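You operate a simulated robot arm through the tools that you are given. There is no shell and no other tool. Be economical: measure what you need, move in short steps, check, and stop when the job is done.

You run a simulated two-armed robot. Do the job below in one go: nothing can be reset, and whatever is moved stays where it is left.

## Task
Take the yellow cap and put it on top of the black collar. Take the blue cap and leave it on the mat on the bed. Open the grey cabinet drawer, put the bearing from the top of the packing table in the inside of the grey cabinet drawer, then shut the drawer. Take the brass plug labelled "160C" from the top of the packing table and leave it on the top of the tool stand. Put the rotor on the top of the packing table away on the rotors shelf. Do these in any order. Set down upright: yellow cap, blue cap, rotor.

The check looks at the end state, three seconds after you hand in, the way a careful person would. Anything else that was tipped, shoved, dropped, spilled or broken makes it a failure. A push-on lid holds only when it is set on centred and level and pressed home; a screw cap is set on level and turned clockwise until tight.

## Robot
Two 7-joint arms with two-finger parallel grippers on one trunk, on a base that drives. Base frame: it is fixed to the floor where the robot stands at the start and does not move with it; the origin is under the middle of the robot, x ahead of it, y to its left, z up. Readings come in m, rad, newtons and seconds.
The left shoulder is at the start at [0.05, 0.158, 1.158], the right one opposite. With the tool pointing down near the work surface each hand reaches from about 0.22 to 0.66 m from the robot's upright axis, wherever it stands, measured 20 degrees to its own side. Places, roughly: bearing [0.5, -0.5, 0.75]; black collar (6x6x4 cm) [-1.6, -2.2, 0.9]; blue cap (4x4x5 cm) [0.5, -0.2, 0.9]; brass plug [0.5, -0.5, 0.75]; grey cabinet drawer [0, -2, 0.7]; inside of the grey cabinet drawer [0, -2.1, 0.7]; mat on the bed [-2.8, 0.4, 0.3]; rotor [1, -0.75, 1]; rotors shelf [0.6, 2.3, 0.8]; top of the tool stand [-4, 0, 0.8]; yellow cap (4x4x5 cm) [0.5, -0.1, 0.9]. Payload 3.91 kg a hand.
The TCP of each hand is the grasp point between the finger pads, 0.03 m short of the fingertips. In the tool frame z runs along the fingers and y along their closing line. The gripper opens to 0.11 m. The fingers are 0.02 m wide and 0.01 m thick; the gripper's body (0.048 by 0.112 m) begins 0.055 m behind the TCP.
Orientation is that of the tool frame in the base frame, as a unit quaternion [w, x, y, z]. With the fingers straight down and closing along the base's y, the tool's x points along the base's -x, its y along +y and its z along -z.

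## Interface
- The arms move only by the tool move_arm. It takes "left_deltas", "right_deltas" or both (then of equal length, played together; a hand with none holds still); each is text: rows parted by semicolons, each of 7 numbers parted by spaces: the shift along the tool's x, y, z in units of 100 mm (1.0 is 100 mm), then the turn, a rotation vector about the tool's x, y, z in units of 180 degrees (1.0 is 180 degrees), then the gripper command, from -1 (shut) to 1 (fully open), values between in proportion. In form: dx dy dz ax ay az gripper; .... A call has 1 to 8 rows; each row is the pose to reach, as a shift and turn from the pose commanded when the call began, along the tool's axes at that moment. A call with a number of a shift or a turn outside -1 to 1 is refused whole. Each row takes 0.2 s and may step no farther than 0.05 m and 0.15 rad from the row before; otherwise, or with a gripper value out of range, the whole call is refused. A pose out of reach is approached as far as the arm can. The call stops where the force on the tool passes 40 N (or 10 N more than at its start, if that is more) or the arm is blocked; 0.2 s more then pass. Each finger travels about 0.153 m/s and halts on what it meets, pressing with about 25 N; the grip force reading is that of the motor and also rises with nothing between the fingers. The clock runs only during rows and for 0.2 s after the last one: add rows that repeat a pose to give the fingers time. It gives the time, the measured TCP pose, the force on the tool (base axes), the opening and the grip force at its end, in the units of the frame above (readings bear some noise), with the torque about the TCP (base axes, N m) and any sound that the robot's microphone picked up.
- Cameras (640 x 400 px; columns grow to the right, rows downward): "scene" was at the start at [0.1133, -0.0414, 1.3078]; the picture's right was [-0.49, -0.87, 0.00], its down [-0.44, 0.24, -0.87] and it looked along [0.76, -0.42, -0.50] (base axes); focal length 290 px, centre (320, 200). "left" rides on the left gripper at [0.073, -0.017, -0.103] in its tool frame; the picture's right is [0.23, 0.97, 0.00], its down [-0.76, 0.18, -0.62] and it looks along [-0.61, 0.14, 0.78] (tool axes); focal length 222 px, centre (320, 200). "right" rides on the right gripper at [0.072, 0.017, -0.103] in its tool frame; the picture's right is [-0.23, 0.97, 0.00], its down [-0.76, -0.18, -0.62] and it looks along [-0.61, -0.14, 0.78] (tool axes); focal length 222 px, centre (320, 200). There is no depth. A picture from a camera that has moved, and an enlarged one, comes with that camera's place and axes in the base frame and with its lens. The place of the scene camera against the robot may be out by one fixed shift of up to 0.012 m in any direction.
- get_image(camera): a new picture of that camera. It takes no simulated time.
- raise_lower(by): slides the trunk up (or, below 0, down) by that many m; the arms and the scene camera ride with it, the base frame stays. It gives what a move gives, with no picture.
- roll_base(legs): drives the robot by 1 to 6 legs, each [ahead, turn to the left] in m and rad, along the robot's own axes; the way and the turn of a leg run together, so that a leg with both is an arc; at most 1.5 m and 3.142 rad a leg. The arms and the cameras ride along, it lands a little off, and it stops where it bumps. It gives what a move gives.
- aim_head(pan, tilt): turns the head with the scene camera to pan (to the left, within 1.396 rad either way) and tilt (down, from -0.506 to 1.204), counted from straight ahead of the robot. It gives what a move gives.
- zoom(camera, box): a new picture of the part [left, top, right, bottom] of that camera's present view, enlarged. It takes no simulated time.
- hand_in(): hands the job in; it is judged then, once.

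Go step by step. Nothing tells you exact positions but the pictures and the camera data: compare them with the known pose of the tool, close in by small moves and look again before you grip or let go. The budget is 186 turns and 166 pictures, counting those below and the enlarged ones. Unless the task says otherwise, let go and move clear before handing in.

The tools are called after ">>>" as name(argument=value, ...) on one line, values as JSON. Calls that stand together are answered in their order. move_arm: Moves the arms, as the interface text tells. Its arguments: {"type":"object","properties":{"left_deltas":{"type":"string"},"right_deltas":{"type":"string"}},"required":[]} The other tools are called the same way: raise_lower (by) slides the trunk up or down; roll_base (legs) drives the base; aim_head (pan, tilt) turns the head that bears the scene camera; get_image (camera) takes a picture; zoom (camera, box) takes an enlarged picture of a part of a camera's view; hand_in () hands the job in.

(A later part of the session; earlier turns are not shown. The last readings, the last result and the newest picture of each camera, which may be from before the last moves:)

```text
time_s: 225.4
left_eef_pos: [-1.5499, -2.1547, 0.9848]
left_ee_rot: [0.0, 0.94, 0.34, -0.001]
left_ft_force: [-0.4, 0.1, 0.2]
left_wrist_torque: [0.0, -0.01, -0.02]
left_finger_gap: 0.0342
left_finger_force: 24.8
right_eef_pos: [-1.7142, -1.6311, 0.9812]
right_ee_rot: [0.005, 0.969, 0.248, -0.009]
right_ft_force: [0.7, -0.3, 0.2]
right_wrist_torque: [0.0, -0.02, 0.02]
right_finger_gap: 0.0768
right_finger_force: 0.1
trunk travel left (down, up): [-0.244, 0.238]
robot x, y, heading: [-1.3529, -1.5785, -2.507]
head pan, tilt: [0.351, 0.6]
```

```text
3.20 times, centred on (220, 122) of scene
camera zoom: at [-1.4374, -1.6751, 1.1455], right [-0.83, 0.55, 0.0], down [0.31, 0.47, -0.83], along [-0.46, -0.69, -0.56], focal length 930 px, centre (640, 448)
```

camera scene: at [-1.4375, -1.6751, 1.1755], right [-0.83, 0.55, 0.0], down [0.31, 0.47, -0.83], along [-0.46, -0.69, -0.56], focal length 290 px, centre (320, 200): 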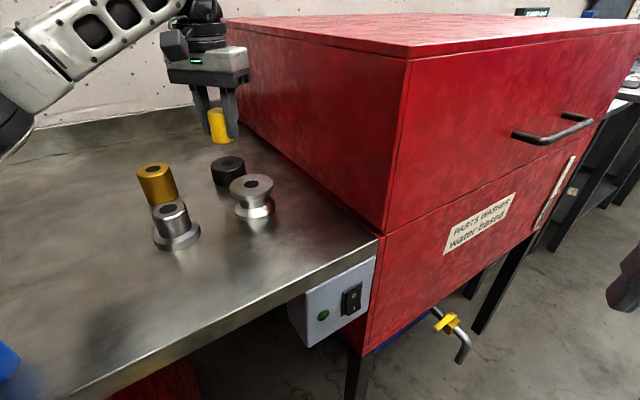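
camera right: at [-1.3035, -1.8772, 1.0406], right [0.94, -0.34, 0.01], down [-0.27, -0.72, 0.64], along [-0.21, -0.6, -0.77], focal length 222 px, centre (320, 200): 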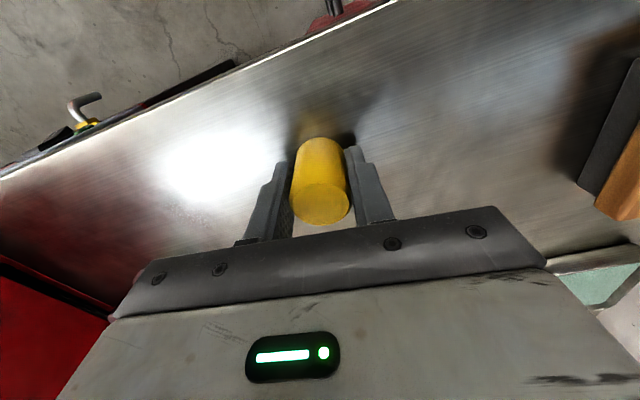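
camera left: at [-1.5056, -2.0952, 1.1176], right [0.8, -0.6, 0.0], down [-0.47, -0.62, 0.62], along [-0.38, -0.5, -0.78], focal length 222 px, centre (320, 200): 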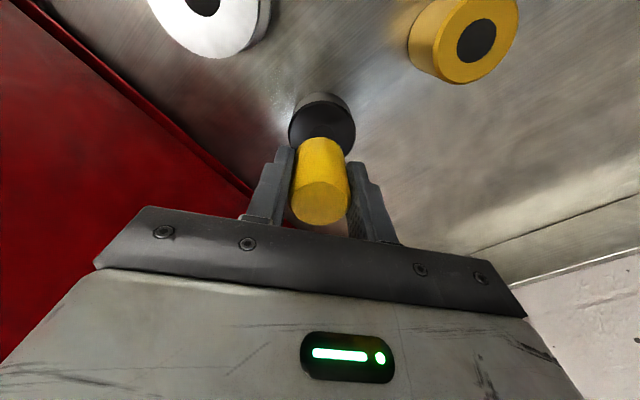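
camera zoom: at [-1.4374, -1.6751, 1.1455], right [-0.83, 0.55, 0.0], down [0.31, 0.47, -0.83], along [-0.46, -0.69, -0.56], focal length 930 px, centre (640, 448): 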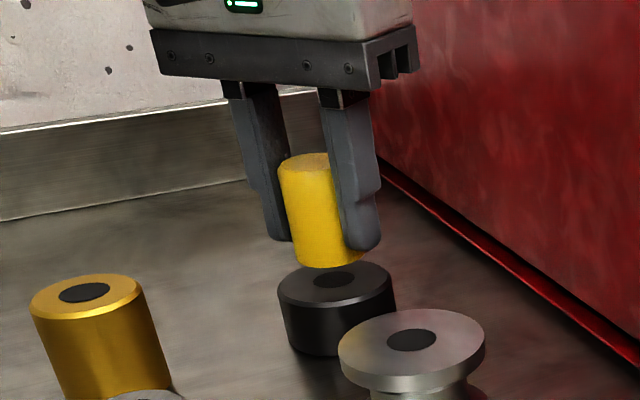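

>>> raise_lower(by=-0.007)

>>> zoom(camera="scene", box=[120, 60, 320, 185])

>>> zoom(camera="left", box=[220, 60, 420, 260])

```text
time_s: 226.0
left_eef_pos: [-1.5496, -2.155, 0.976]
left_ee_rot: [-0.001, 0.94, 0.34, 0.0]
left_ft_force: [0.9, 1.0, 0.0]
left_wrist_torque: [0.01, 0.0, -0.02]
left_finger_gap: 0.0341
left_finger_force: 24.6
right_eef_pos: [-1.7146, -1.6297, 0.973]
right_ee_rot: [0.005, 0.969, 0.249, -0.009]
right_ft_force: [0.2, 0.0, -0.4]
right_wrist_torque: [-0.04, -0.05, -0.01]
right_finger_gap: 0.077
right_finger_force: 0.2
trunk travel left (down, up): [-0.237, 0.245]
robot x, y, heading: [-1.3511, -1.5836, -2.508]
head pan, tilt: [0.351, 0.6]
```

```text
3.20 times, centred on (220, 122) of scene
camera zoom: at [-1.4375, -1.6752, 1.1385], right [-0.83, 0.55, 0.0], down [0.31, 0.47, -0.83], along [-0.46, -0.69, -0.56], focal length 930 px, centre (640, 448)
```

zoom: 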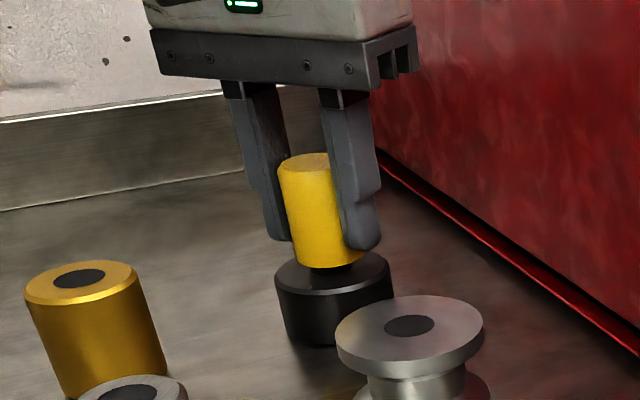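

```text
2.00 times, centred on (320, 160) of left
camera zoom: at [-1.5056, -2.0953, 1.0805], right [0.8, -0.6, 0.0], down [-0.47, -0.63, 0.62], along [-0.38, -0.5, -0.78], focal length 444 px, centre (320, 280)
```

zoom: 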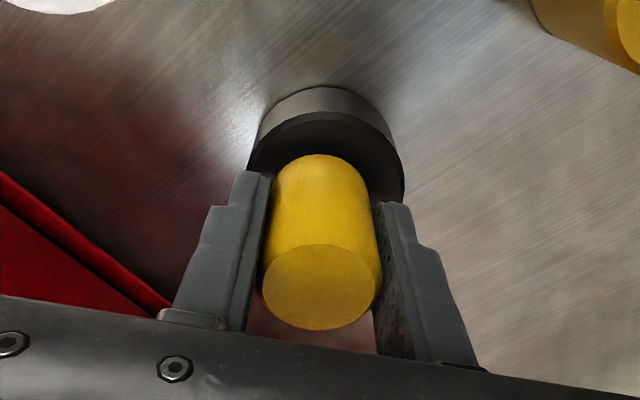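

Centred. A small gap remains; continue by 4 mm steps.

>>> raise_lower(by=-0.005)

>>> raise_lower(by=-0.004)

```text
time_s: 226.6
left_eef_pos: [-1.5494, -2.1538, 0.9718]
left_ee_rot: [-0.001, 0.94, 0.34, -0.001]
left_ft_force: [0.6, 0.0, 0.0]
left_wrist_torque: [-0.02, 0.02, 0.01]
left_finger_gap: 0.0341
left_finger_force: 24.9
right_eef_pos: [-1.7133, -1.6299, 0.9684]
right_ee_rot: [0.005, 0.969, 0.249, -0.009]
right_ft_force: [0.3, 0.3, 0.4]
right_wrist_torque: [-0.05, 0.02, 0.0]
right_finger_gap: 0.077
right_finger_force: 0.0
trunk travel left (down, up): [-0.232, 0.25]
robot x, y, heading: [-1.348, -1.5795, -2.506]
head pan, tilt: [0.351, 0.6]
```

```text
time_s: 227.1
left_eef_pos: [-1.5502, -2.1535, 0.9685]
left_ee_rot: [-0.001, 0.94, 0.341, 0.0]
left_ft_force: [-0.3, -0.8, 2.9]
left_wrist_torque: [0.0, -0.08, -0.03]
left_finger_gap: 0.034
left_finger_force: 24.9
right_eef_pos: [-1.7154, -1.629, 0.9641]
right_ee_rot: [0.005, 0.969, 0.249, -0.01]
right_ft_force: [0.1, 0.3, 0.2]
right_wrist_torque: [0.03, 0.0, -0.03]
right_finger_gap: 0.0771
right_finger_force: 0.0
trunk travel left (down, up): [-0.228, 0.254]
robot x, y, heading: [-1.354, -1.5793, -2.506]
head pan, tilt: [0.351, 0.6]
```

>>> raise_lower(by=-0.003)

>>> move_arm(left_deltas="0 0 0 0 0 0 -0.2; 0 0 0 0 0 0 0; 0 0 0 0 0 0 0.2; 0 0 0 0 0 0 0.2; 0 0 -0.4 0 0 0 0.2; 0 0 -0.8 0 0 0 0.2; 0 0 -1 0 0 0 0.2")

>>> zoom(camera="scene", box=[120, 60, 320, 185])

>>> get_image(camera="left")

```text
time_s: 227.6
left_eef_pos: [-1.551, -2.1544, 0.9671]
left_ee_rot: [0.001, 0.94, 0.341, -0.003]
left_ft_force: [-0.6, -5.9, 18.7]
left_wrist_torque: [-0.18, -0.17, -0.02]
left_finger_gap: 0.0342
left_finger_force: 24.8
right_eef_pos: [-1.7131, -1.6292, 0.9624]
right_ee_rot: [0.006, 0.969, 0.248, -0.01]
right_ft_force: [0.3, 0.8, 0.8]
right_wrist_torque: [0.01, -0.01, 0.0]
right_finger_gap: 0.077
right_finger_force: 0.0
trunk travel left (down, up): [-0.225, 0.257]
robot x, y, heading: [-1.3503, -1.5802, -2.502]
head pan, tilt: [0.351, 0.6]
```

```text
time_s: 229.2
left_eef_pos: [-1.5494, -2.1531, 1.0644]
left_ee_rot: [-0.001, 0.94, 0.34, 0.001]
left_ft_force: [0.0, -1.0, 0.3]
left_wrist_torque: [-0.02, 0.02, 0.01]
left_finger_gap: 0.0662
left_finger_force: 0.0
right_eef_pos: [-1.7143, -1.6306, 0.9624]
right_ee_rot: [0.005, 0.969, 0.249, -0.009]
right_ft_force: [0.6, -0.1, -0.7]
right_wrist_torque: [0.01, 0.02, -0.04]
right_finger_gap: 0.077
right_finger_force: 0.1
trunk travel left (down, up): [-0.225, 0.257]
robot x, y, heading: [-1.3509, -1.5774, -2.505]
head pan, tilt: [0.351, 0.6]
```

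```text
3.20 times, centred on (220, 122) of scene
camera zoom: at [-1.4375, -1.6751, 1.1264], right [-0.83, 0.55, 0.0], down [0.31, 0.47, -0.83], along [-0.46, -0.69, -0.56], focal length 930 px, centre (640, 448)
```

zoom: 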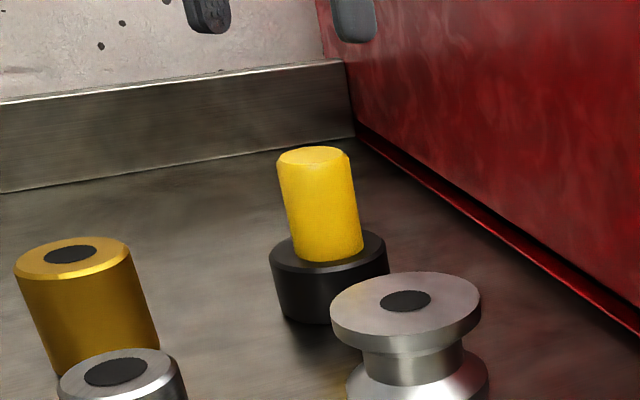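

```text
70 pictures are left
camera left: at [-1.5052, -2.0954, 1.169], right [0.8, -0.6, 0.0], down [-0.47, -0.62, 0.62], along [-0.38, -0.5, -0.78], focal length 222 px, centre (320, 200)
```

left: 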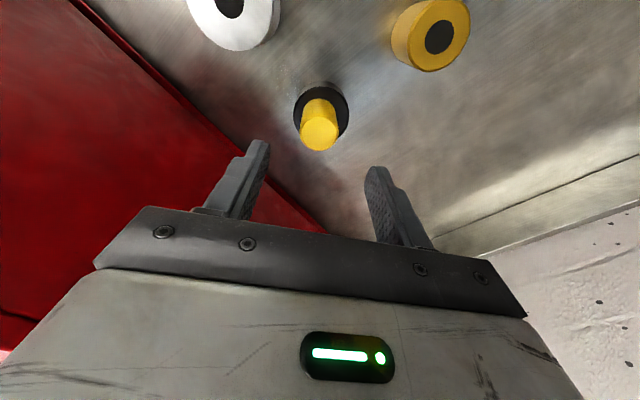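

Yellow stands on the collar. Now back off and re-take blue at (-1.260, -1.941) with the left hand.

>>> raise_lower(by=0.065)

>>> roll_base(legs=[[-0.24, 0]])

>>> move_arm(left_deltas="0.4 0 0.2 0 0 0 0.27; 0.8 0 0.4 0 0 0 0.27; 1 0 0.6 0 0 0 0.27; 1 0 0.6 0 0 0 0.27")

>>> get_image(camera="left")

```text
time_s: 230.2
left_eef_pos: [-1.5487, -2.1537, 1.1292]
left_ee_rot: [-0.001, 0.94, 0.34, 0.0]
left_ft_force: [0.3, -0.1, 0.2]
left_wrist_torque: [-0.02, 0.03, -0.03]
left_finger_gap: 0.066
left_finger_force: 0.0
right_eef_pos: [-1.713, -1.6309, 1.0261]
right_ee_rot: [0.005, 0.968, 0.249, -0.009]
right_ft_force: [0.9, 0.6, 0.3]
right_wrist_torque: [0.01, 0.03, 0.01]
right_finger_gap: 0.0771
right_finger_force: 0.0
trunk travel left (down, up): [-0.29, 0.192]
robot x, y, heading: [-1.3506, -1.5823, -2.504]
head pan, tilt: [0.351, 0.6]
```

```text
time_s: 232.0
left_eef_pos: [-1.3537, -2.0103, 1.1299]
left_ee_rot: [-0.001, 0.94, 0.341, 0.0]
left_ft_force: [-1.0, 0.1, 0.9]
left_wrist_torque: [-0.02, 0.01, 0.03]
left_finger_gap: 0.066
left_finger_force: 0.1
right_eef_pos: [-1.5185, -1.4863, 1.0258]
right_ee_rot: [0.005, 0.968, 0.25, -0.01]
right_ft_force: [0.1, 0.0, -0.3]
right_wrist_torque: [-0.02, 0.03, -0.02]
right_finger_gap: 0.0769
right_finger_force: 0.1
trunk travel left (down, up): [-0.29, 0.192]
robot x, y, heading: [-1.1594, -1.4364, -2.504]
head pan, tilt: [0.351, 0.6]
```

```text
time_s: 233.0
left_eef_pos: [-1.2773, -1.9457, 1.0681]
left_ee_rot: [-0.001, 0.94, 0.341, 0.0]
left_ft_force: [-0.2, 0.1, -0.5]
left_wrist_torque: [-0.03, -0.01, 0.01]
left_finger_gap: 0.0699
left_finger_force: 0.1
right_eef_pos: [-1.5196, -1.4865, 1.0261]
right_ee_rot: [0.004, 0.968, 0.249, -0.01]
right_ft_force: [-0.4, 0.0, -0.1]
right_wrist_torque: [-0.04, 0.01, 0.03]
right_finger_gap: 0.0772
right_finger_force: 0.0
trunk travel left (down, up): [-0.29, 0.192]
robot x, y, heading: [-1.1583, -1.4361, -2.505]
head pan, tilt: [0.351, 0.6]
```

```text
69 pictures are left
camera left: at [-1.2331, -1.8878, 1.1727], right [0.8, -0.6, 0.0], down [-0.47, -0.63, 0.62], along [-0.37, -0.5, -0.78], focal length 222 px, centre (320, 200)
```

left: 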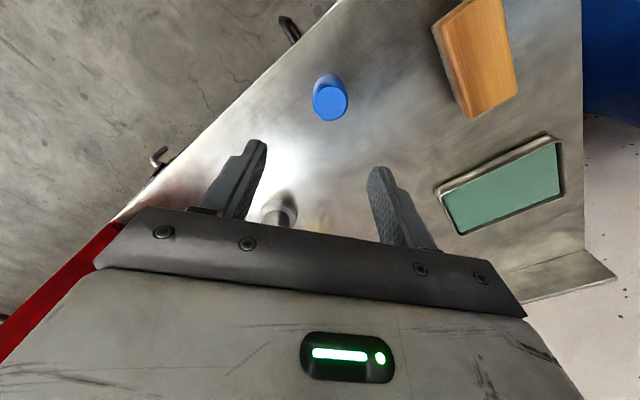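

>>> move_arm(left_deltas="0.18 0.07 0 0 0 0 0.27; 0.18 0.07 0.4 0 0 0 0.27; 0.18 0.07 0.75 0 0 0 0.27; 0.18 0.07 0.75 0 0 0 0.27")

>>> get_image(camera="left")

```text
time_s: 234.0
left_eef_pos: [-1.2591, -1.9399, 0.9941]
left_ee_rot: [0.0, 0.94, 0.341, -0.001]
left_ft_force: [0.1, 0.6, -0.5]
left_wrist_torque: [-0.01, -0.01, 0.0]
left_finger_gap: 0.0697
left_finger_force: 0.0
right_eef_pos: [-1.5187, -1.4869, 1.0252]
right_ee_rot: [0.004, 0.968, 0.249, -0.009]
right_ft_force: [0.0, 0.3, -0.5]
right_wrist_torque: [-0.01, -0.01, -0.02]
right_finger_gap: 0.0769
right_finger_force: 0.1
trunk travel left (down, up): [-0.29, 0.192]
robot x, y, heading: [-1.1524, -1.4379, -2.505]
head pan, tilt: [0.351, 0.6]
```

```text
68 pictures are left
camera left: at [-1.215, -1.8818, 1.0984], right [0.8, -0.6, 0.0], down [-0.47, -0.63, 0.62], along [-0.37, -0.5, -0.78], focal length 222 px, centre (320, 200)
```

left: 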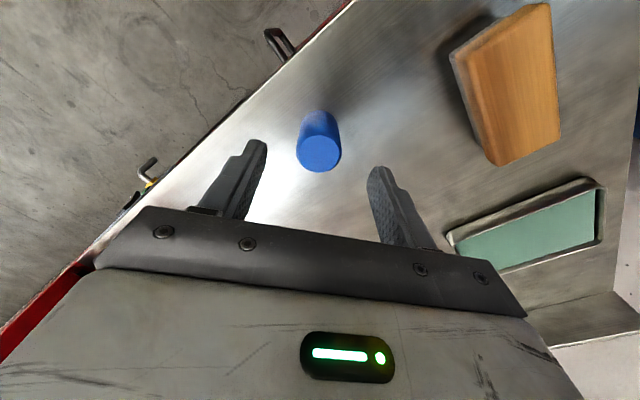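

>>> move_arm(left_deltas="0 0 0.35 0 0 0 0.27; 0 0 0.59 0 0 0 0.27; 0 0 0.59 0 0 0 0.27; 0 0 0.59 0 0 0 -1; 0 0 0.59 0 0 0 -1; 0 0 0.59 0 0 0 -1; 0 0 0.2 0 0 0 -1; 0 0 -0.25 0 0 0 -1")

>>> raise_lower(by=0.15)

>>> roll_base(legs=[[-0.35, 0], [0, -1.9]])

>>> aim_head(pan=0.3, tilt=0.4)

>>> get_image(camera="scene")

```text
time_s: 235.8
left_eef_pos: [-1.2589, -1.9393, 1.0203]
left_ee_rot: [-0.002, 0.94, 0.341, 0.001]
left_ft_force: [-0.1, 0.2, 0.1]
left_wrist_torque: [-0.01, 0.0, 0.02]
left_finger_gap: 0.0339
left_finger_force: 25.0
right_eef_pos: [-1.5187, -1.4863, 1.0277]
right_ee_rot: [0.006, 0.968, 0.249, -0.01]
right_ft_force: [0.5, 0.7, -0.2]
right_wrist_torque: [-0.02, 0.02, -0.01]
right_finger_gap: 0.0772
right_finger_force: 0.1
trunk travel left (down, up): [-0.29, 0.192]
robot x, y, heading: [-1.1563, -1.4362, -2.508]
head pan, tilt: [0.351, 0.6]
```

```text
time_s: 237.6
left_eef_pos: [-1.2593, -1.9389, 1.1704]
left_ee_rot: [-0.001, 0.94, 0.342, 0.001]
left_ft_force: [-0.3, 0.9, -0.6]
left_wrist_torque: [-0.02, 0.02, -0.02]
left_finger_gap: 0.0339
left_finger_force: 25.3
right_eef_pos: [-1.5191, -1.4872, 1.177]
right_ee_rot: [0.005, 0.968, 0.249, -0.01]
right_ft_force: [-0.2, 0.1, -0.1]
right_wrist_torque: [-0.01, 0.0, 0.0]
right_finger_gap: 0.077
right_finger_force: 0.0
trunk travel left (down, up): [-0.44, 0.042]
robot x, y, heading: [-1.1561, -1.4391, -2.505]
head pan, tilt: [0.351, 0.6]
```

```text
time_s: 244.4
left_eef_pos: [-1.3132, -0.9649, 1.1703]
left_ee_rot: [0.0, 0.824, -0.567, 0.001]
left_ft_force: [0.8, 0.3, -0.3]
left_wrist_torque: [-0.02, -0.03, 0.0]
left_finger_gap: 0.0335
left_finger_force: 25.3
right_eef_pos: [-0.8, -0.8661, 1.1765]
right_ee_rot: [-0.004, 0.765, -0.644, -0.01]
right_ft_force: [0.6, 0.3, 0.3]
right_wrist_torque: [0.02, 0.01, -0.03]
right_finger_gap: 0.0771
right_finger_force: 0.1
trunk travel left (down, up): [-0.44, 0.042]
robot x, y, heading: [-0.8679, -1.2242, 1.875]
head pan, tilt: [0.351, 0.6]
```

```text
time_s: 245.2
left_eef_pos: [-1.3125, -0.9641, 1.1706]
left_ee_rot: [0.0, 0.824, -0.567, 0.002]
left_ft_force: [0.0, 1.3, 0.3]
left_wrist_torque: [0.01, 0.0, 0.01]
left_finger_gap: 0.0336
left_finger_force: 24.8
right_eef_pos: [-0.8004, -0.8663, 1.1767]
right_ee_rot: [-0.004, 0.765, -0.644, -0.01]
right_ft_force: [0.4, -0.4, -0.8]
right_wrist_torque: [0.01, -0.01, 0.0]
right_finger_gap: 0.0766
right_finger_force: 0.0
trunk travel left (down, up): [-0.44, 0.042]
robot x, y, heading: [-0.8716, -1.2248, 1.877]
head pan, tilt: [0.3, 0.4]
```

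```text
67 pictures are left
camera scene: at [-0.942, -1.1082, 1.3596], right [0.82, 0.57, 0.0], down [0.22, -0.32, -0.92], along [-0.52, 0.76, -0.39], focal length 290 px, centre (320, 200)
```

scene: 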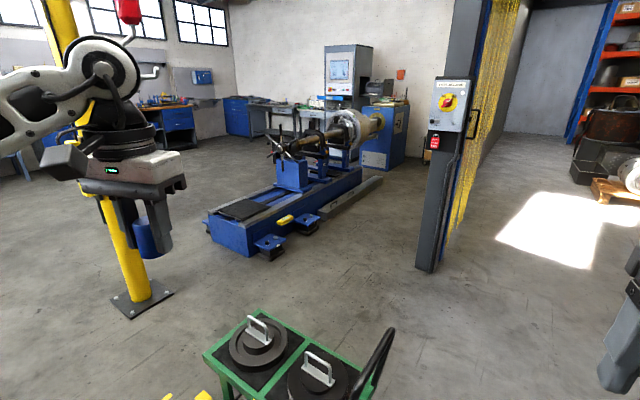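

The bed with its dark mat is ahead (mat near (-2.75, 0.35), z≈0.35), with a yellow post at (-2.77, -0.54) and a green cart at (-1.5, -0.43). Tuck the left hand inward and drive around the cart.

>>> move_arm(left_deltas="0 -0.45 0 0 0 0 -1; 0 -0.9 0 0 0 0 -1; 0 -1 0 0 0 0 -1")

>>> move_arm(left_deltas="0 -0.45 0 0 0 0 -1; 0 -0.9 0 0 0 0 -1; 0 -1 0 0 0 0 -1")

>>> roll_base(legs=[[0, 1.265], [1.38, 0], [0, -1.5], [0.8, 0]])

>>> aim_head(pan=0.4, tilt=0.7)

>>> get_image(camera="scene")

```text
time_s: 246.0
left_eef_pos: [-1.2209, -0.9291, 1.1725]
left_ee_rot: [0.0, 0.824, -0.566, 0.001]
left_ft_force: [0.0, 0.2, 1.2]
left_wrist_torque: [0.01, 0.02, -0.04]
left_finger_gap: 0.0335
left_finger_force: 25.1
right_eef_pos: [-0.8005, -0.8656, 1.1758]
right_ee_rot: [-0.004, 0.765, -0.644, -0.009]
right_ft_force: [0.0, 0.5, -0.5]
right_wrist_torque: [0.01, -0.02, 0.03]
right_finger_gap: 0.077
right_finger_force: 0.1
trunk travel left (down, up): [-0.44, 0.042]
robot x, y, heading: [-0.8723, -1.2256, 1.881]
head pan, tilt: [0.3, 0.4]
```

```text
time_s: 246.8
left_eef_pos: [-1.1262, -0.893, 1.1709]
left_ee_rot: [0.0, 0.824, -0.567, 0.001]
left_ft_force: [0.6, -0.7, -0.3]
left_wrist_torque: [0.0, 0.03, 0.0]
left_finger_gap: 0.0337
left_finger_force: 25.6
right_eef_pos: [-0.8008, -0.8657, 1.1763]
right_ee_rot: [-0.004, 0.766, -0.643, -0.01]
right_ft_force: [-0.1, -0.5, -0.6]
right_wrist_torque: [0.02, 0.02, 0.0]
right_finger_gap: 0.077
right_finger_force: 0.0
trunk travel left (down, up): [-0.44, 0.042]
robot x, y, heading: [-0.872, -1.2259, 1.872]
head pan, tilt: [0.3, 0.4]
```

```text
time_s: 262.2
left_eef_pos: [-2.4409, -0.5435, 1.1689]
left_ee_rot: [0.001, 0.752, -0.659, 0.002]
left_ft_force: [0.4, 0.3, -0.7]
left_wrist_torque: [-0.06, -0.01, 0.01]
left_finger_gap: 0.0336
left_finger_force: 25.3
right_eef_pos: [-2.1169, -0.5928, 1.1763]
right_ee_rot: [0.005, -0.684, 0.73, 0.011]
right_ft_force: [0.7, 0.2, 0.2]
right_wrist_torque: [-0.05, 0.02, 0.02]
right_finger_gap: 0.0769
right_finger_force: 0.2
trunk travel left (down, up): [-0.44, 0.042]
robot x, y, heading: [-2.2721, -0.9285, 1.644]
head pan, tilt: [0.3, 0.4]
stopped in leg 4: the robot was blocked; the commanded pose is now the measured one
```

```text
time_s: 263.1
left_eef_pos: [-2.4406, -0.5482, 1.1708]
left_ee_rot: [-0.001, 0.751, -0.66, 0.001]
left_ft_force: [0.1, -0.2, -0.3]
left_wrist_torque: [-0.03, 0.0, -0.02]
left_finger_gap: 0.0334
left_finger_force: 24.8
right_eef_pos: [-2.1165, -0.5961, 1.1774]
right_ee_rot: [0.005, -0.683, 0.73, 0.013]
right_ft_force: [-1.0, -0.4, -1.0]
right_wrist_torque: [0.0, -0.01, 0.01]
right_finger_gap: 0.0772
right_finger_force: 0.1
trunk travel left (down, up): [-0.44, 0.042]
robot x, y, heading: [-2.2683, -0.9254, 1.642]
head pan, tilt: [0.4, 0.7]
```

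```text
66 pictures are left
camera scene: at [-2.3169, -0.8111, 1.3329], right [0.89, 0.45, 0.0], down [0.29, -0.57, -0.77], along [-0.35, 0.68, -0.64], focal length 290 px, centre (320, 200)
```

scene: 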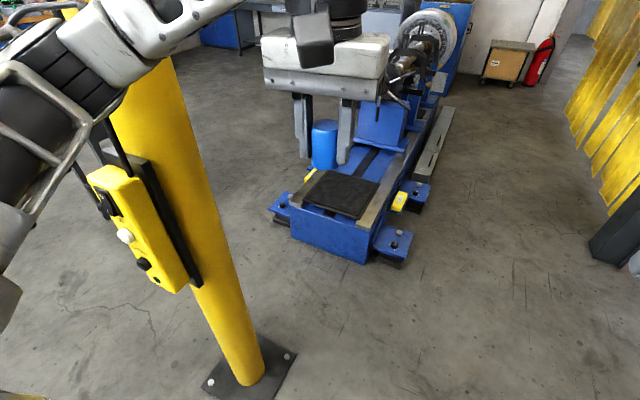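

The way between post and cart is too tight for the left elbow. I'll go back and round the east side of the cart, approaching the bed from the east.

>>> roll_base(legs=[[-0.3, 0], [0, -1.642], [1.45, 0], [0, 1.571], [1.47, 0], [0, 1.571]])

>>> aim_head(pan=0, tilt=0.5)

>>> get_image(camera="scene")

```text
time_s: 290.4
left_eef_pos: [-1.2241, 0.0973, 1.171]
left_ee_rot: [-0.001, 0.999, 0.038, 0.001]
left_ft_force: [0.3, 0.0, -0.2]
left_wrist_torque: [0.0, -0.01, -0.04]
left_finger_gap: 0.0334
left_finger_force: 24.9
right_eef_pos: [-1.1574, 0.418, 1.1789]
right_ee_rot: [0.004, 0.998, -0.059, -0.012]
right_ft_force: [0.1, 0.5, -0.4]
right_wrist_torque: [0.02, 0.0, 0.03]
right_finger_gap: 0.077
right_finger_force: 0.1
trunk travel left (down, up): [-0.44, 0.042]
robot x, y, heading: [-0.8301, 0.248, -3.126]
head pan, tilt: [0.4, 0.7]
```

```text
time_s: 291.3
left_eef_pos: [-1.224, 0.0972, 1.1712]
left_ee_rot: [-0.001, 0.999, 0.038, -0.001]
left_ft_force: [0.0, 0.9, -0.8]
left_wrist_torque: [-0.02, 0.0, 0.04]
left_finger_gap: 0.0336
left_finger_force: 25.4
right_eef_pos: [-1.1575, 0.4174, 1.178]
right_ee_rot: [0.005, 0.998, -0.058, -0.013]
right_ft_force: [0.1, -0.4, 0.2]
right_wrist_torque: [-0.03, -0.03, 0.0]
right_finger_gap: 0.0769
right_finger_force: 0.1
trunk travel left (down, up): [-0.44, 0.042]
robot x, y, heading: [-0.8321, 0.2484, -3.127]
head pan, tilt: [0.0, 0.499]
```

```text
65 pictures are left
camera scene: at [-0.9699, 0.248, 1.3505], right [-0.02, 1.0, 0.0], down [0.48, 0.01, -0.88], along [-0.88, -0.02, -0.48], focal length 290 px, centre (320, 200)
```

scene: 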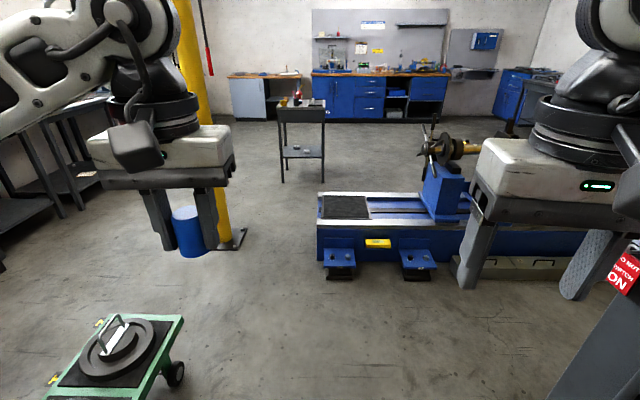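

Mat centre is about (-2.73, 0.38). Thread between column and cart at y≈0.1, then turn right to face the mat.

>>> roll_base(legs=[[0, 0.2], [0.75, 0], [0, -0.464], [0.56, 0], [0, -0.3]])

>>> aim_head(pan=0.3, tilt=0.95)

>>> get_image(camera="scene")

```text
time_s: 299.9
left_eef_pos: [-2.4735, 0.1784, 1.1708]
left_ee_rot: [-0.001, 0.995, -0.096, 0.0]
left_ft_force: [1.1, -0.1, -0.3]
left_wrist_torque: [0.0, -0.02, 0.0]
left_finger_gap: 0.0338
left_finger_force: 24.9
right_eef_pos: [-2.3236, 0.4695, 1.1779]
right_ee_rot: [0.003, 0.981, -0.193, -0.014]
right_ft_force: [-0.1, 0.1, -0.7]
right_wrist_torque: [0.01, 0.04, 0.0]
right_finger_gap: 0.0771
right_finger_force: 0.0
trunk travel left (down, up): [-0.44, 0.042]
robot x, y, heading: [-2.0605, 0.2175, 2.89]
head pan, tilt: [0.0, 0.499]
stopped in leg 4: the robot was blocked; the commanded pose is now the measured one
```

```text
time_s: 300.8
left_eef_pos: [-2.4743, 0.1778, 1.1718]
left_ee_rot: [-0.001, 0.995, -0.096, 0.001]
left_ft_force: [-0.3, 0.5, 0.8]
left_wrist_torque: [-0.01, -0.01, 0.0]
left_finger_gap: 0.0337
left_finger_force: 24.7
right_eef_pos: [-2.3258, 0.4697, 1.1785]
right_ee_rot: [0.003, 0.981, -0.194, -0.013]
right_ft_force: [-0.3, 0.8, 0.3]
right_wrist_torque: [-0.04, 0.0, 0.01]
right_finger_gap: 0.077
right_finger_force: 0.0
trunk travel left (down, up): [-0.44, 0.042]
robot x, y, heading: [-2.0589, 0.216, 2.886]
head pan, tilt: [0.3, 0.949]
```

```text
64 pictures are left
camera scene: at [-2.1747, 0.228, 1.3131], right [-0.05, 1.0, 0.0], down [0.81, 0.04, -0.58], along [-0.58, -0.03, -0.81], focal length 290 px, centre (320, 200)
```

scene: 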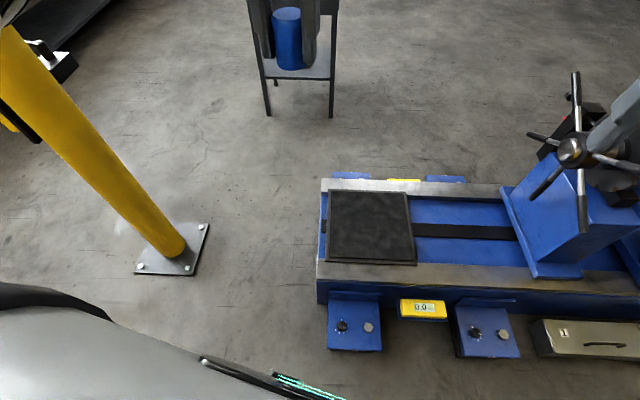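

The bed's foot blocked the base. The mat is about x -2.60…-2.93, y 0.25…0.55, z 0.32. I'll move to the bed's near end, backing in so the arms avoid the yellow post.

>>> roll_base(legs=[[-0.1, 0], [0, -2.274], [-0.45, 0], [0, 1.34]])

>>> aim_head(pan=0.3, tilt=0.95)

>>> get_image(camera="scene")

```text
time_s: 313.1
left_eef_pos: [-2.6129, 0.2497, 1.1709]
left_ee_rot: [-0.001, 0.844, -0.537, 0.001]
left_ft_force: [0.0, -0.1, -0.7]
left_wrist_torque: [0.06, 0.0, 0.0]
left_finger_gap: 0.0336
left_finger_force: 24.9
right_eef_pos: [-2.2891, 0.3013, 1.1789]
right_ee_rot: [-0.004, 0.787, -0.617, -0.013]
right_ft_force: [0.3, -0.7, -0.3]
right_wrist_torque: [-0.01, 0.03, 0.02]
right_finger_gap: 0.0768
right_finger_force: 0.0
trunk travel left (down, up): [-0.44, 0.042]
robot x, y, heading: [-2.3345, -0.0627, 1.947]
head pan, tilt: [0.3, 0.949]
```

```text
time_s: 313.7
left_eef_pos: [-2.6125, 0.2497, 1.1717]
left_ee_rot: [0.0, 0.844, -0.537, 0.003]
left_ft_force: [-1.0, -0.4, -1.3]
left_wrist_torque: [0.01, 0.01, -0.02]
left_finger_gap: 0.0336
left_finger_force: 25.0
right_eef_pos: [-2.2895, 0.3002, 1.1768]
right_ee_rot: [-0.004, 0.787, -0.617, -0.013]
right_ft_force: [0.3, 0.4, -1.0]
right_wrist_torque: [-0.01, 0.01, 0.01]
right_finger_gap: 0.0769
right_finger_force: 0.1
trunk travel left (down, up): [-0.44, 0.042]
robot x, y, heading: [-2.3342, -0.0624, 1.948]
head pan, tilt: [0.3, 0.949]
```

```text
63 pictures are left
camera scene: at [-2.4003, 0.0329, 1.3131], right [0.78, 0.63, 0.0], down [0.51, -0.63, -0.58], along [-0.36, 0.45, -0.81], focal length 290 px, centre (320, 200)
```

scene: 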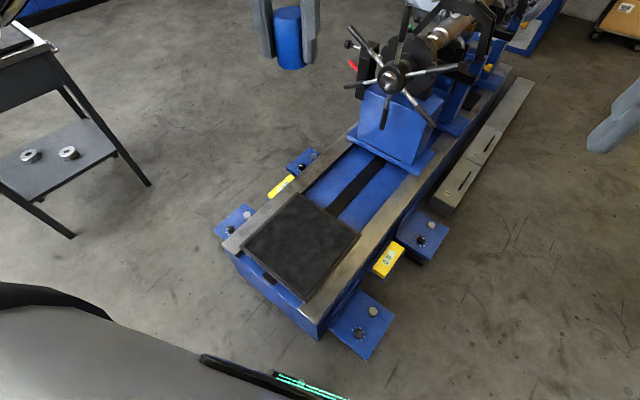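

The mat is clearly in view at (-2.77, 0.37). Lower the trunk fully, then lower the left arm step by step.

>>> raise_lower(by=-0.43)

>>> move_arm(left_deltas="0 0 0.4 0 0 0 -1; 0 0 0.8 0 0 0 -1; 0 0 1 0 0 0 -1; 0 0 1 0 0 0 -1")

>>> move_arm(left_deltas="0 0 0.4 0 0 0 -1; 0 0 0.8 0 0 0 -1; 0 0 1 0 0 0 -1; 0 0 1 0 0 0 -1")

```text
refused: -0.43 is not a number from -0.4 to 0.4
```

```text
time_s: 314.7
left_eef_pos: [-2.6122, 0.2503, 1.0701]
left_ee_rot: [-0.001, 0.844, -0.536, 0.001]
left_ft_force: [-0.1, 0.1, 0.1]
left_wrist_torque: [-0.02, 0.01, 0.03]
left_finger_gap: 0.0332
left_finger_force: 25.3
right_eef_pos: [-2.2883, 0.2997, 1.1782]
right_ee_rot: [-0.003, 0.786, -0.617, -0.013]
right_ft_force: [0.7, 0.2, 0.6]
right_wrist_torque: [0.0, -0.02, -0.03]
right_finger_gap: 0.0768
right_finger_force: 0.1
trunk travel left (down, up): [-0.44, 0.042]
robot x, y, heading: [-2.333, -0.0674, 1.948]
head pan, tilt: [0.3, 0.949]
```

```text
time_s: 315.7
left_eef_pos: [-2.6132, 0.2491, 0.9701]
left_ee_rot: [0.0, 0.844, -0.536, 0.002]
left_ft_force: [-0.2, -0.9, -0.4]
left_wrist_torque: [0.0, 0.02, -0.03]
left_finger_gap: 0.0335
left_finger_force: 25.0
right_eef_pos: [-2.2894, 0.3001, 1.1769]
right_ee_rot: [-0.004, 0.787, -0.617, -0.013]
right_ft_force: [-0.1, 1.4, 0.1]
right_wrist_torque: [-0.01, -0.02, 0.01]
right_finger_gap: 0.077
right_finger_force: 0.0
trunk travel left (down, up): [-0.44, 0.042]
robot x, y, heading: [-2.336, -0.068, 1.953]
head pan, tilt: [0.3, 0.949]
```

>>> raise_lower(by=-0.4)

>>> move_arm(left_deltas="0 0.2 0.4 0 0 0 -1; 0 0.4 0.8 0 0 0 -1; 0 0.6 1 0 0 0 -1; 0 0.6 1 0 0 0 -1")

>>> get_image(camera="scene")

```text
time_s: 319.5
left_eef_pos: [-2.6131, 0.2476, 0.5701]
left_ee_rot: [0.0, 0.843, -0.537, 0.001]
left_ft_force: [-0.7, 0.2, 0.0]
left_wrist_torque: [-0.02, 0.02, 0.0]
left_finger_gap: 0.0333
left_finger_force: 25.4
right_eef_pos: [-2.2888, 0.3007, 0.7773]
right_ee_rot: [-0.004, 0.787, -0.617, -0.013]
right_ft_force: [0.6, -0.1, 0.6]
right_wrist_torque: [0.02, 0.02, -0.01]
right_finger_gap: 0.0768
right_finger_force: 0.0
trunk travel left (down, up): [-0.04, 0.442]
robot x, y, heading: [-2.3368, -0.0647, 1.948]
head pan, tilt: [0.3, 0.949]
```

```text
time_s: 320.5
left_eef_pos: [-2.6654, 0.2237, 0.4701]
left_ee_rot: [-0.001, 0.844, -0.536, 0.001]
left_ft_force: [0.2, -0.4, -0.1]
left_wrist_torque: [0.02, 0.02, 0.0]
left_finger_gap: 0.0335
left_finger_force: 24.5
right_eef_pos: [-2.2878, 0.3015, 0.7773]
right_ee_rot: [-0.003, 0.787, -0.616, -0.013]
right_ft_force: [0.1, -0.5, -0.2]
right_wrist_torque: [-0.02, 0.0, -0.01]
right_finger_gap: 0.0771
right_finger_force: 0.2
trunk travel left (down, up): [-0.04, 0.442]
robot x, y, heading: [-2.3364, -0.0674, 1.947]
head pan, tilt: [0.3, 0.949]
```

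```text
62 pictures are left
camera scene: at [-2.4004, 0.0329, 0.9131], right [0.78, 0.63, 0.0], down [0.51, -0.63, -0.58], along [-0.36, 0.45, -0.81], focal length 290 px, centre (320, 200)
```

scene: 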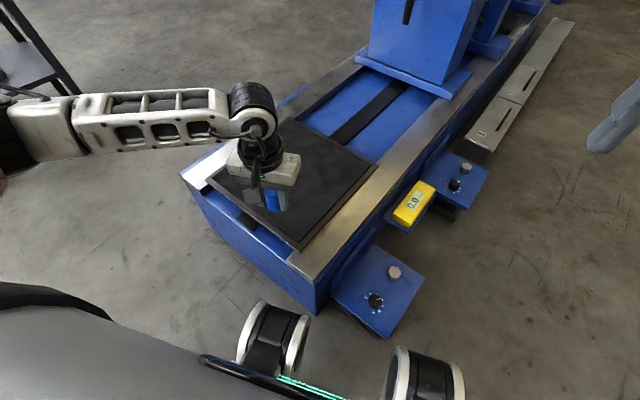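

>>> move_arm(left_deltas="-0.45 0 0 0 0 0 -1; -0.9 0 0 0 0 0 -1; -1 0 0.2 0 0 0 -1; -1 0 0.5 0 0 0 -1; -1 0 0.5 0 0 0 -1")

>>> get_image(camera="left")

>>> get_image(camera="scene")

```text
time_s: 321.7
left_eef_pos: [-2.7084, 0.3163, 0.4206]
left_ee_rot: [0.0, 0.844, -0.536, 0.001]
left_ft_force: [0.3, -0.1, -0.5]
left_wrist_torque: [0.0, -0.01, 0.0]
left_finger_gap: 0.0336
left_finger_force: 24.8
right_eef_pos: [-2.2886, 0.3005, 0.7788]
right_ee_rot: [-0.003, 0.787, -0.616, -0.012]
right_ft_force: [0.5, -0.2, 0.0]
right_wrist_torque: [-0.02, 0.02, 0.04]
right_finger_gap: 0.0768
right_finger_force: 0.0
trunk travel left (down, up): [-0.04, 0.442]
robot x, y, heading: [-2.3341, -0.0671, 1.947]
head pan, tilt: [0.3, 0.949]
```

```text
61 pictures are left
camera left: at [-2.6627, 0.2553, 0.5244], right [-0.79, -0.62, 0.0], down [-0.48, 0.61, 0.62], along [-0.38, 0.49, -0.78], focal length 222 px, centre (320, 200)
```

left: 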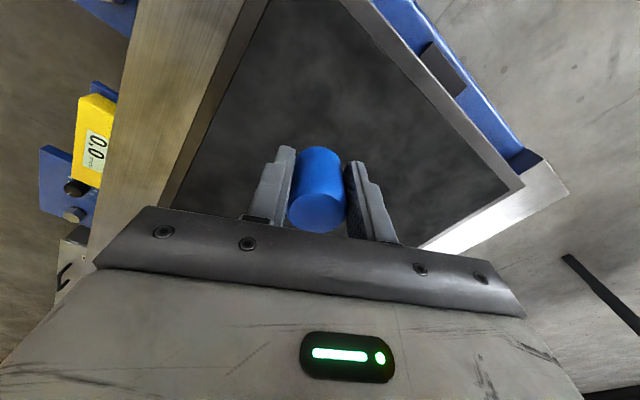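

```text
60 pictures are left
camera scene: at [-2.4004, 0.0329, 0.9131], right [0.78, 0.63, 0.0], down [0.51, -0.63, -0.58], along [-0.36, 0.45, -0.81], focal length 290 px, centre (320, 200)
```

scene: 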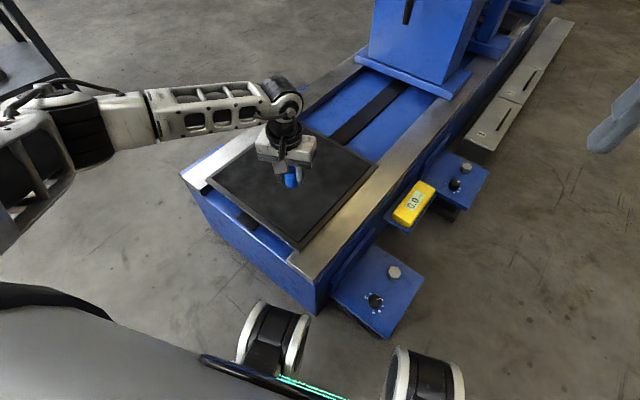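

Over the mat. Lower until contact.

>>> move_arm(left_deltas="0 0 0.25 0 0 0 -1; 0 0 0.4 0 0 0 -1; 0 0 0.46 0 0 0 -1; 0 0 0.52 0 0 0 -1; 0 0 0.58 0 0 0 -1; 0 0 0.64 0 0 0 -1; 0 0 0.7 0 0 0 -1; 0 0 0.76 0 0 0 -1")

```text
time_s: 323.5
left_eef_pos: [-2.7085, 0.3152, 0.3473]
left_ee_rot: [-0.002, 0.844, -0.536, 0.0]
left_ft_force: [-0.2, -7.7, 18.0]
left_wrist_torque: [-0.03, 0.09, 0.05]
left_finger_gap: 0.0335
left_finger_force: 25.1
right_eef_pos: [-2.2882, 0.3006, 0.7787]
right_ee_rot: [-0.004, 0.787, -0.617, -0.013]
right_ft_force: [-0.5, 0.4, 0.4]
right_wrist_torque: [0.0, 0.02, -0.01]
right_finger_gap: 0.0769
right_finger_force: 0.0
trunk travel left (down, up): [-0.04, 0.442]
robot x, y, heading: [-2.3373, -0.0653, 1.949]
head pan, tilt: [0.3, 0.949]
```

Contact at 18 N. Release and rise.

>>> move_arm(left_deltas="0 0 0 0 0 0 -0.2; 0 0 0 0 0 0 0; 0 0 0 0 0 0 0.2; 0 0 0 0 0 0 0.2; 0 0 -0.4 0 0 0 0.2; 0 0 -0.8 0 0 0 0.2; 0 0 -1 0 0 0 0.2")

>>> get_image(camera="left")

>>> raise_lower(by=0.4)

```text
time_s: 325.1
left_eef_pos: [-2.7075, 0.3122, 0.445]
left_ee_rot: [0.0, 0.844, -0.537, 0.001]
left_ft_force: [0.0, -0.1, 0.5]
left_wrist_torque: [0.0, 0.0, 0.02]
left_finger_gap: 0.066
left_finger_force: 0.0
right_eef_pos: [-2.2896, 0.301, 0.7788]
right_ee_rot: [-0.004, 0.787, -0.617, -0.013]
right_ft_force: [0.3, 0.4, 0.3]
right_wrist_torque: [0.01, 0.02, 0.02]
right_finger_gap: 0.0767
right_finger_force: 0.1
trunk travel left (down, up): [-0.04, 0.442]
robot x, y, heading: [-2.3322, -0.0655, 1.947]
head pan, tilt: [0.3, 0.949]
```

```text
59 pictures are left
camera left: at [-2.6634, 0.2541, 0.5487], right [-0.79, -0.62, 0.0], down [-0.49, 0.62, 0.62], along [-0.38, 0.49, -0.78], focal length 222 px, centre (320, 200)
```

left: 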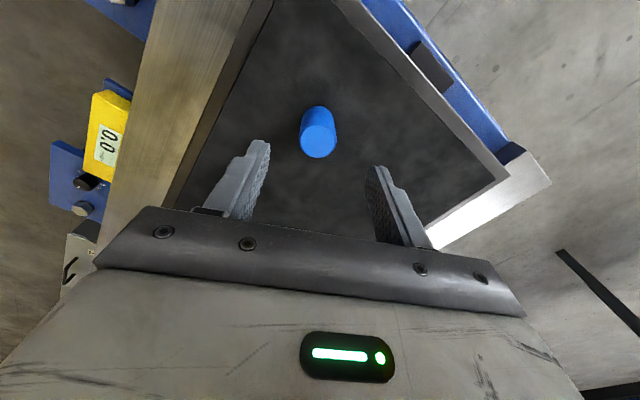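

```text
time_s: 328.9
left_eef_pos: [-2.709, 0.3137, 0.8436]
left_ee_rot: [0.0, 0.844, -0.536, 0.002]
left_ft_force: [0.1, 0.7, 0.5]
left_wrist_torque: [-0.01, 0.03, -0.03]
left_finger_gap: 0.0662
left_finger_force: 0.1
right_eef_pos: [-2.2886, 0.3005, 1.1771]
right_ee_rot: [-0.003, 0.787, -0.617, -0.013]
right_ft_force: [-0.1, -0.1, -0.6]
right_wrist_torque: [0.02, 0.01, -0.02]
right_finger_gap: 0.077
right_finger_force: 0.1
trunk travel left (down, up): [-0.44, 0.042]
robot x, y, heading: [-2.333, -0.0633, 1.948]
head pan, tilt: [0.3, 0.949]
```

Blue stands on the mat. Retract the left arm and drive back to the packing table's right end for plug and rotor.

>>> move_arm(left_deltas="0.1 0 -0.4 0 0 0 0.5; 0.3 0 -0.8 0 0 0 0.5; 0.6 0 -1 0 0 0 0.5; 0.9 0 -1 0 0 0 0.5")

>>> move_arm(left_deltas="0 0 -0.4 0 0 0 0.5; 0 0 -0.8 0 0 0 0.5; 0 0 -1 0 0 0 0.5; 0 0 -1 0 0 0 0.5")

>>> roll_base(legs=[[0, -1.34], [0.45, 0], [0, -0.68], [1.2, 0], [0, -0.8], [1.4, 0]])

>>> aim_head(pan=1.2, tilt=0.6)

>>> get_image(camera="scene")

```text
time_s: 329.9
left_eef_pos: [-2.6712, 0.2314, 0.9449]
left_ee_rot: [-0.001, 0.844, -0.537, 0.001]
left_ft_force: [-0.4, 0.4, 0.5]
left_wrist_torque: [0.04, 0.02, 0.01]
left_finger_gap: 0.0825
left_finger_force: 0.1
right_eef_pos: [-2.2895, 0.2994, 1.1782]
right_ee_rot: [-0.004, 0.787, -0.617, -0.014]
right_ft_force: [0.6, 0.1, -0.3]
right_wrist_torque: [-0.01, -0.03, -0.03]
right_finger_gap: 0.0771
right_finger_force: 0.1
trunk travel left (down, up): [-0.44, 0.042]
robot x, y, heading: [-2.3325, -0.0635, 1.946]
head pan, tilt: [0.3, 0.949]
```

```text
time_s: 330.9
left_eef_pos: [-2.6705, 0.2315, 1.0456]
left_ee_rot: [0.0, 0.844, -0.536, 0.001]
left_ft_force: [0.0, 0.0, 0.1]
left_wrist_torque: [0.0, -0.01, -0.01]
left_finger_gap: 0.0825
left_finger_force: 0.1
right_eef_pos: [-2.2884, 0.3007, 1.1777]
right_ee_rot: [-0.003, 0.787, -0.616, -0.012]
right_ft_force: [-0.4, 0.6, 0.2]
right_wrist_torque: [0.02, 0.01, 0.02]
right_finger_gap: 0.0768
right_finger_force: 0.2
trunk travel left (down, up): [-0.44, 0.042]
robot x, y, heading: [-2.3355, -0.0602, 1.947]
head pan, tilt: [0.3, 0.949]
```

```text
time_s: 353.1
left_eef_pos: [0.5438, -1.1274, 1.045]
left_ee_rot: [-0.001, 0.39, 0.921, 0.0]
left_ft_force: [-0.2, -1.0, -0.2]
left_wrist_torque: [-0.01, 0.02, -0.02]
left_finger_gap: 0.0825
left_finger_force: 0.0
right_eef_pos: [0.2029, -1.3165, 1.1775]
right_ee_rot: [0.014, 0.478, 0.878, -0.002]
right_ft_force: [-0.1, -0.1, 0.0]
right_wrist_torque: [-0.04, 0.0, 0.01]
right_finger_gap: 0.0768
right_finger_force: 0.1
trunk travel left (down, up): [-0.44, 0.042]
robot x, y, heading: [0.1266, -0.9613, -0.858]
head pan, tilt: [0.3, 0.949]
```

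```text
time_s: 354.3
left_eef_pos: [0.5402, -1.1276, 1.0451]
left_ee_rot: [-0.001, 0.389, 0.921, 0.0]
left_ft_force: [-0.2, -0.5, -1.1]
left_wrist_torque: [-0.03, -0.02, 0.01]
left_finger_gap: 0.0825
left_finger_force: 0.0
right_eef_pos: [0.2029, -1.3164, 1.1791]
right_ee_rot: [0.014, 0.478, 0.878, -0.001]
right_ft_force: [0.5, 0.1, -0.5]
right_wrist_torque: [0.0, 0.0, 0.01]
right_finger_gap: 0.0767
right_finger_force: 0.1
trunk travel left (down, up): [-0.44, 0.042]
robot x, y, heading: [0.1291, -0.9626, -0.863]
head pan, tilt: [1.201, 0.6]
```

```text
58 pictures are left
camera scene: at [0.2312, -0.9554, 1.3414], right [0.33, -0.94, 0.0], down [-0.53, -0.19, -0.82], along [0.78, 0.27, -0.57], focal length 290 px, centre (320, 200)
```

scene: 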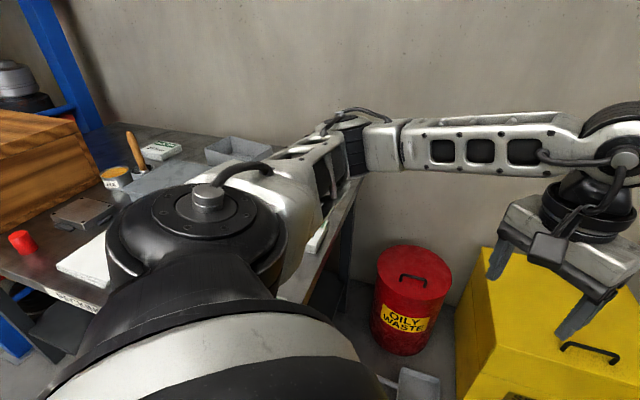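

Move to the table's end, facing the rotor and plug.

>>> roll_base(legs=[[0, 0.45], [0.35, 0], [0, 1.3]])

>>> aim_head(pan=-0.1, tilt=0.75)

>>> get_image(camera="scene")

```text
time_s: 361.1
left_eef_pos: [0.5505, -0.663, 1.0461]
left_ee_rot: [0.0, -0.449, 0.893, -0.001]
left_ft_force: [0.5, 0.2, 0.5]
left_wrist_torque: [-0.04, 0.05, -0.03]
left_finger_gap: 0.0826
left_finger_force: 0.1
right_eef_pos: [0.791, -0.9681, 1.178]
right_ee_rot: [0.01, -0.359, 0.933, 0.009]
right_ft_force: [0.0, -0.2, 0.1]
right_wrist_torque: [0.02, 0.01, -0.01]
right_finger_gap: 0.077
right_finger_force: 0.1
trunk travel left (down, up): [-0.44, 0.042]
robot x, y, heading: [0.4529, -1.1007, 0.867]
head pan, tilt: [1.201, 0.6]
```

```text
time_s: 362.5
left_eef_pos: [0.5496, -0.6641, 1.0452]
left_ee_rot: [0.0, -0.449, 0.894, -0.002]
left_ft_force: [0.3, 0.3, -0.3]
left_wrist_torque: [-0.04, -0.01, 0.01]
left_finger_gap: 0.0824
left_finger_force: 0.0
right_eef_pos: [0.7913, -0.9672, 1.178]
right_ee_rot: [0.009, -0.36, 0.933, 0.01]
right_ft_force: [-0.4, 0.2, 1.0]
right_wrist_torque: [0.02, 0.0, -0.01]
right_finger_gap: 0.0769
right_finger_force: 0.0
trunk travel left (down, up): [-0.44, 0.042]
robot x, y, heading: [0.4487, -1.1006, 0.871]
head pan, tilt: [-0.099, 0.75]
```

```text
57 pictures are left
camera scene: at [0.5287, -1.0087, 1.3286], right [0.7, -0.72, 0.0], down [-0.49, -0.48, -0.73], along [0.52, 0.51, -0.68], focal length 290 px, centre (320, 200)
```

scene: 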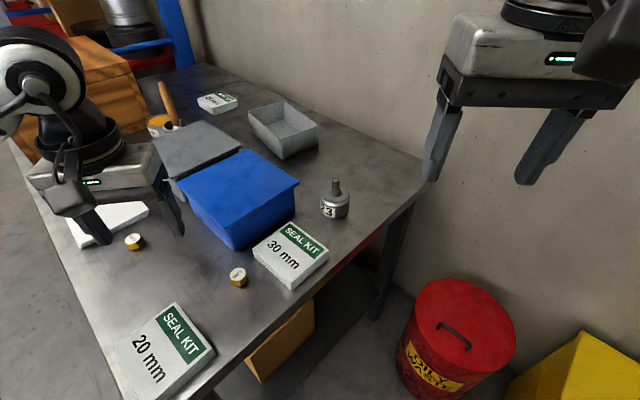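

>>> zoom(camera="scene", box=[200, 160, 400, 300])

```text
2.86 times, centred on (300, 230) of scene
camera zoom: at [0.5287, -1.0087, 1.3286], right [0.7, -0.72, 0.0], down [-0.49, -0.48, -0.73], along [0.52, 0.51, -0.68], focal length 830 px, centre (377, 114)
```

zoom: 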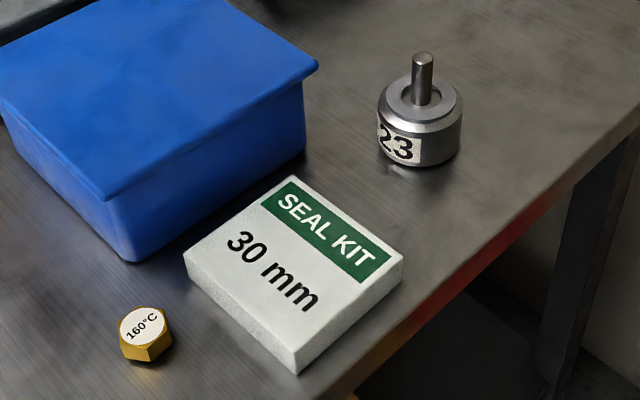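

The far plug reads 160°C at (0.627, -0.701); rotor "23" at (0.896, -0.697). Move the left hand over the plug with a narrow opening.

>>> move_arm(left_deltas="-0.08 -0.42 0 0 0 0 0; -0.16 -0.84 0 0 0 0 0; -0.16 -0.84 0 0 0 0 0")

>>> get_image(camera="left")

```text
time_s: 363.3
left_eef_pos: [0.6275, -0.7002, 1.0462]
left_ee_rot: [0.001, -0.45, 0.893, -0.001]
left_ft_force: [-0.2, 0.0, 0.5]
left_wrist_torque: [-0.03, 0.01, -0.01]
left_finger_gap: 0.0549
left_finger_force: 0.0
right_eef_pos: [0.7911, -0.9667, 1.1785]
right_ee_rot: [0.01, -0.359, 0.933, 0.009]
right_ft_force: [0.0, 1.0, 0.8]
right_wrist_torque: [0.02, 0.0, -0.01]
right_finger_gap: 0.077
right_finger_force: 0.1
trunk travel left (down, up): [-0.44, 0.042]
robot x, y, heading: [0.4515, -1.0971, 0.871]
head pan, tilt: [-0.099, 0.75]
```

```text
55 pictures are left
camera left: at [0.5964, -0.7701, 1.1501], right [-0.92, 0.4, 0.0], down [0.31, 0.72, 0.62], along [0.25, 0.57, -0.78], focal length 222 px, centre (320, 200)
```

left: 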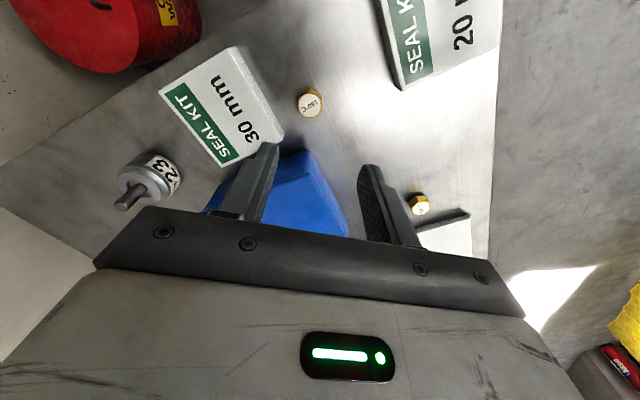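

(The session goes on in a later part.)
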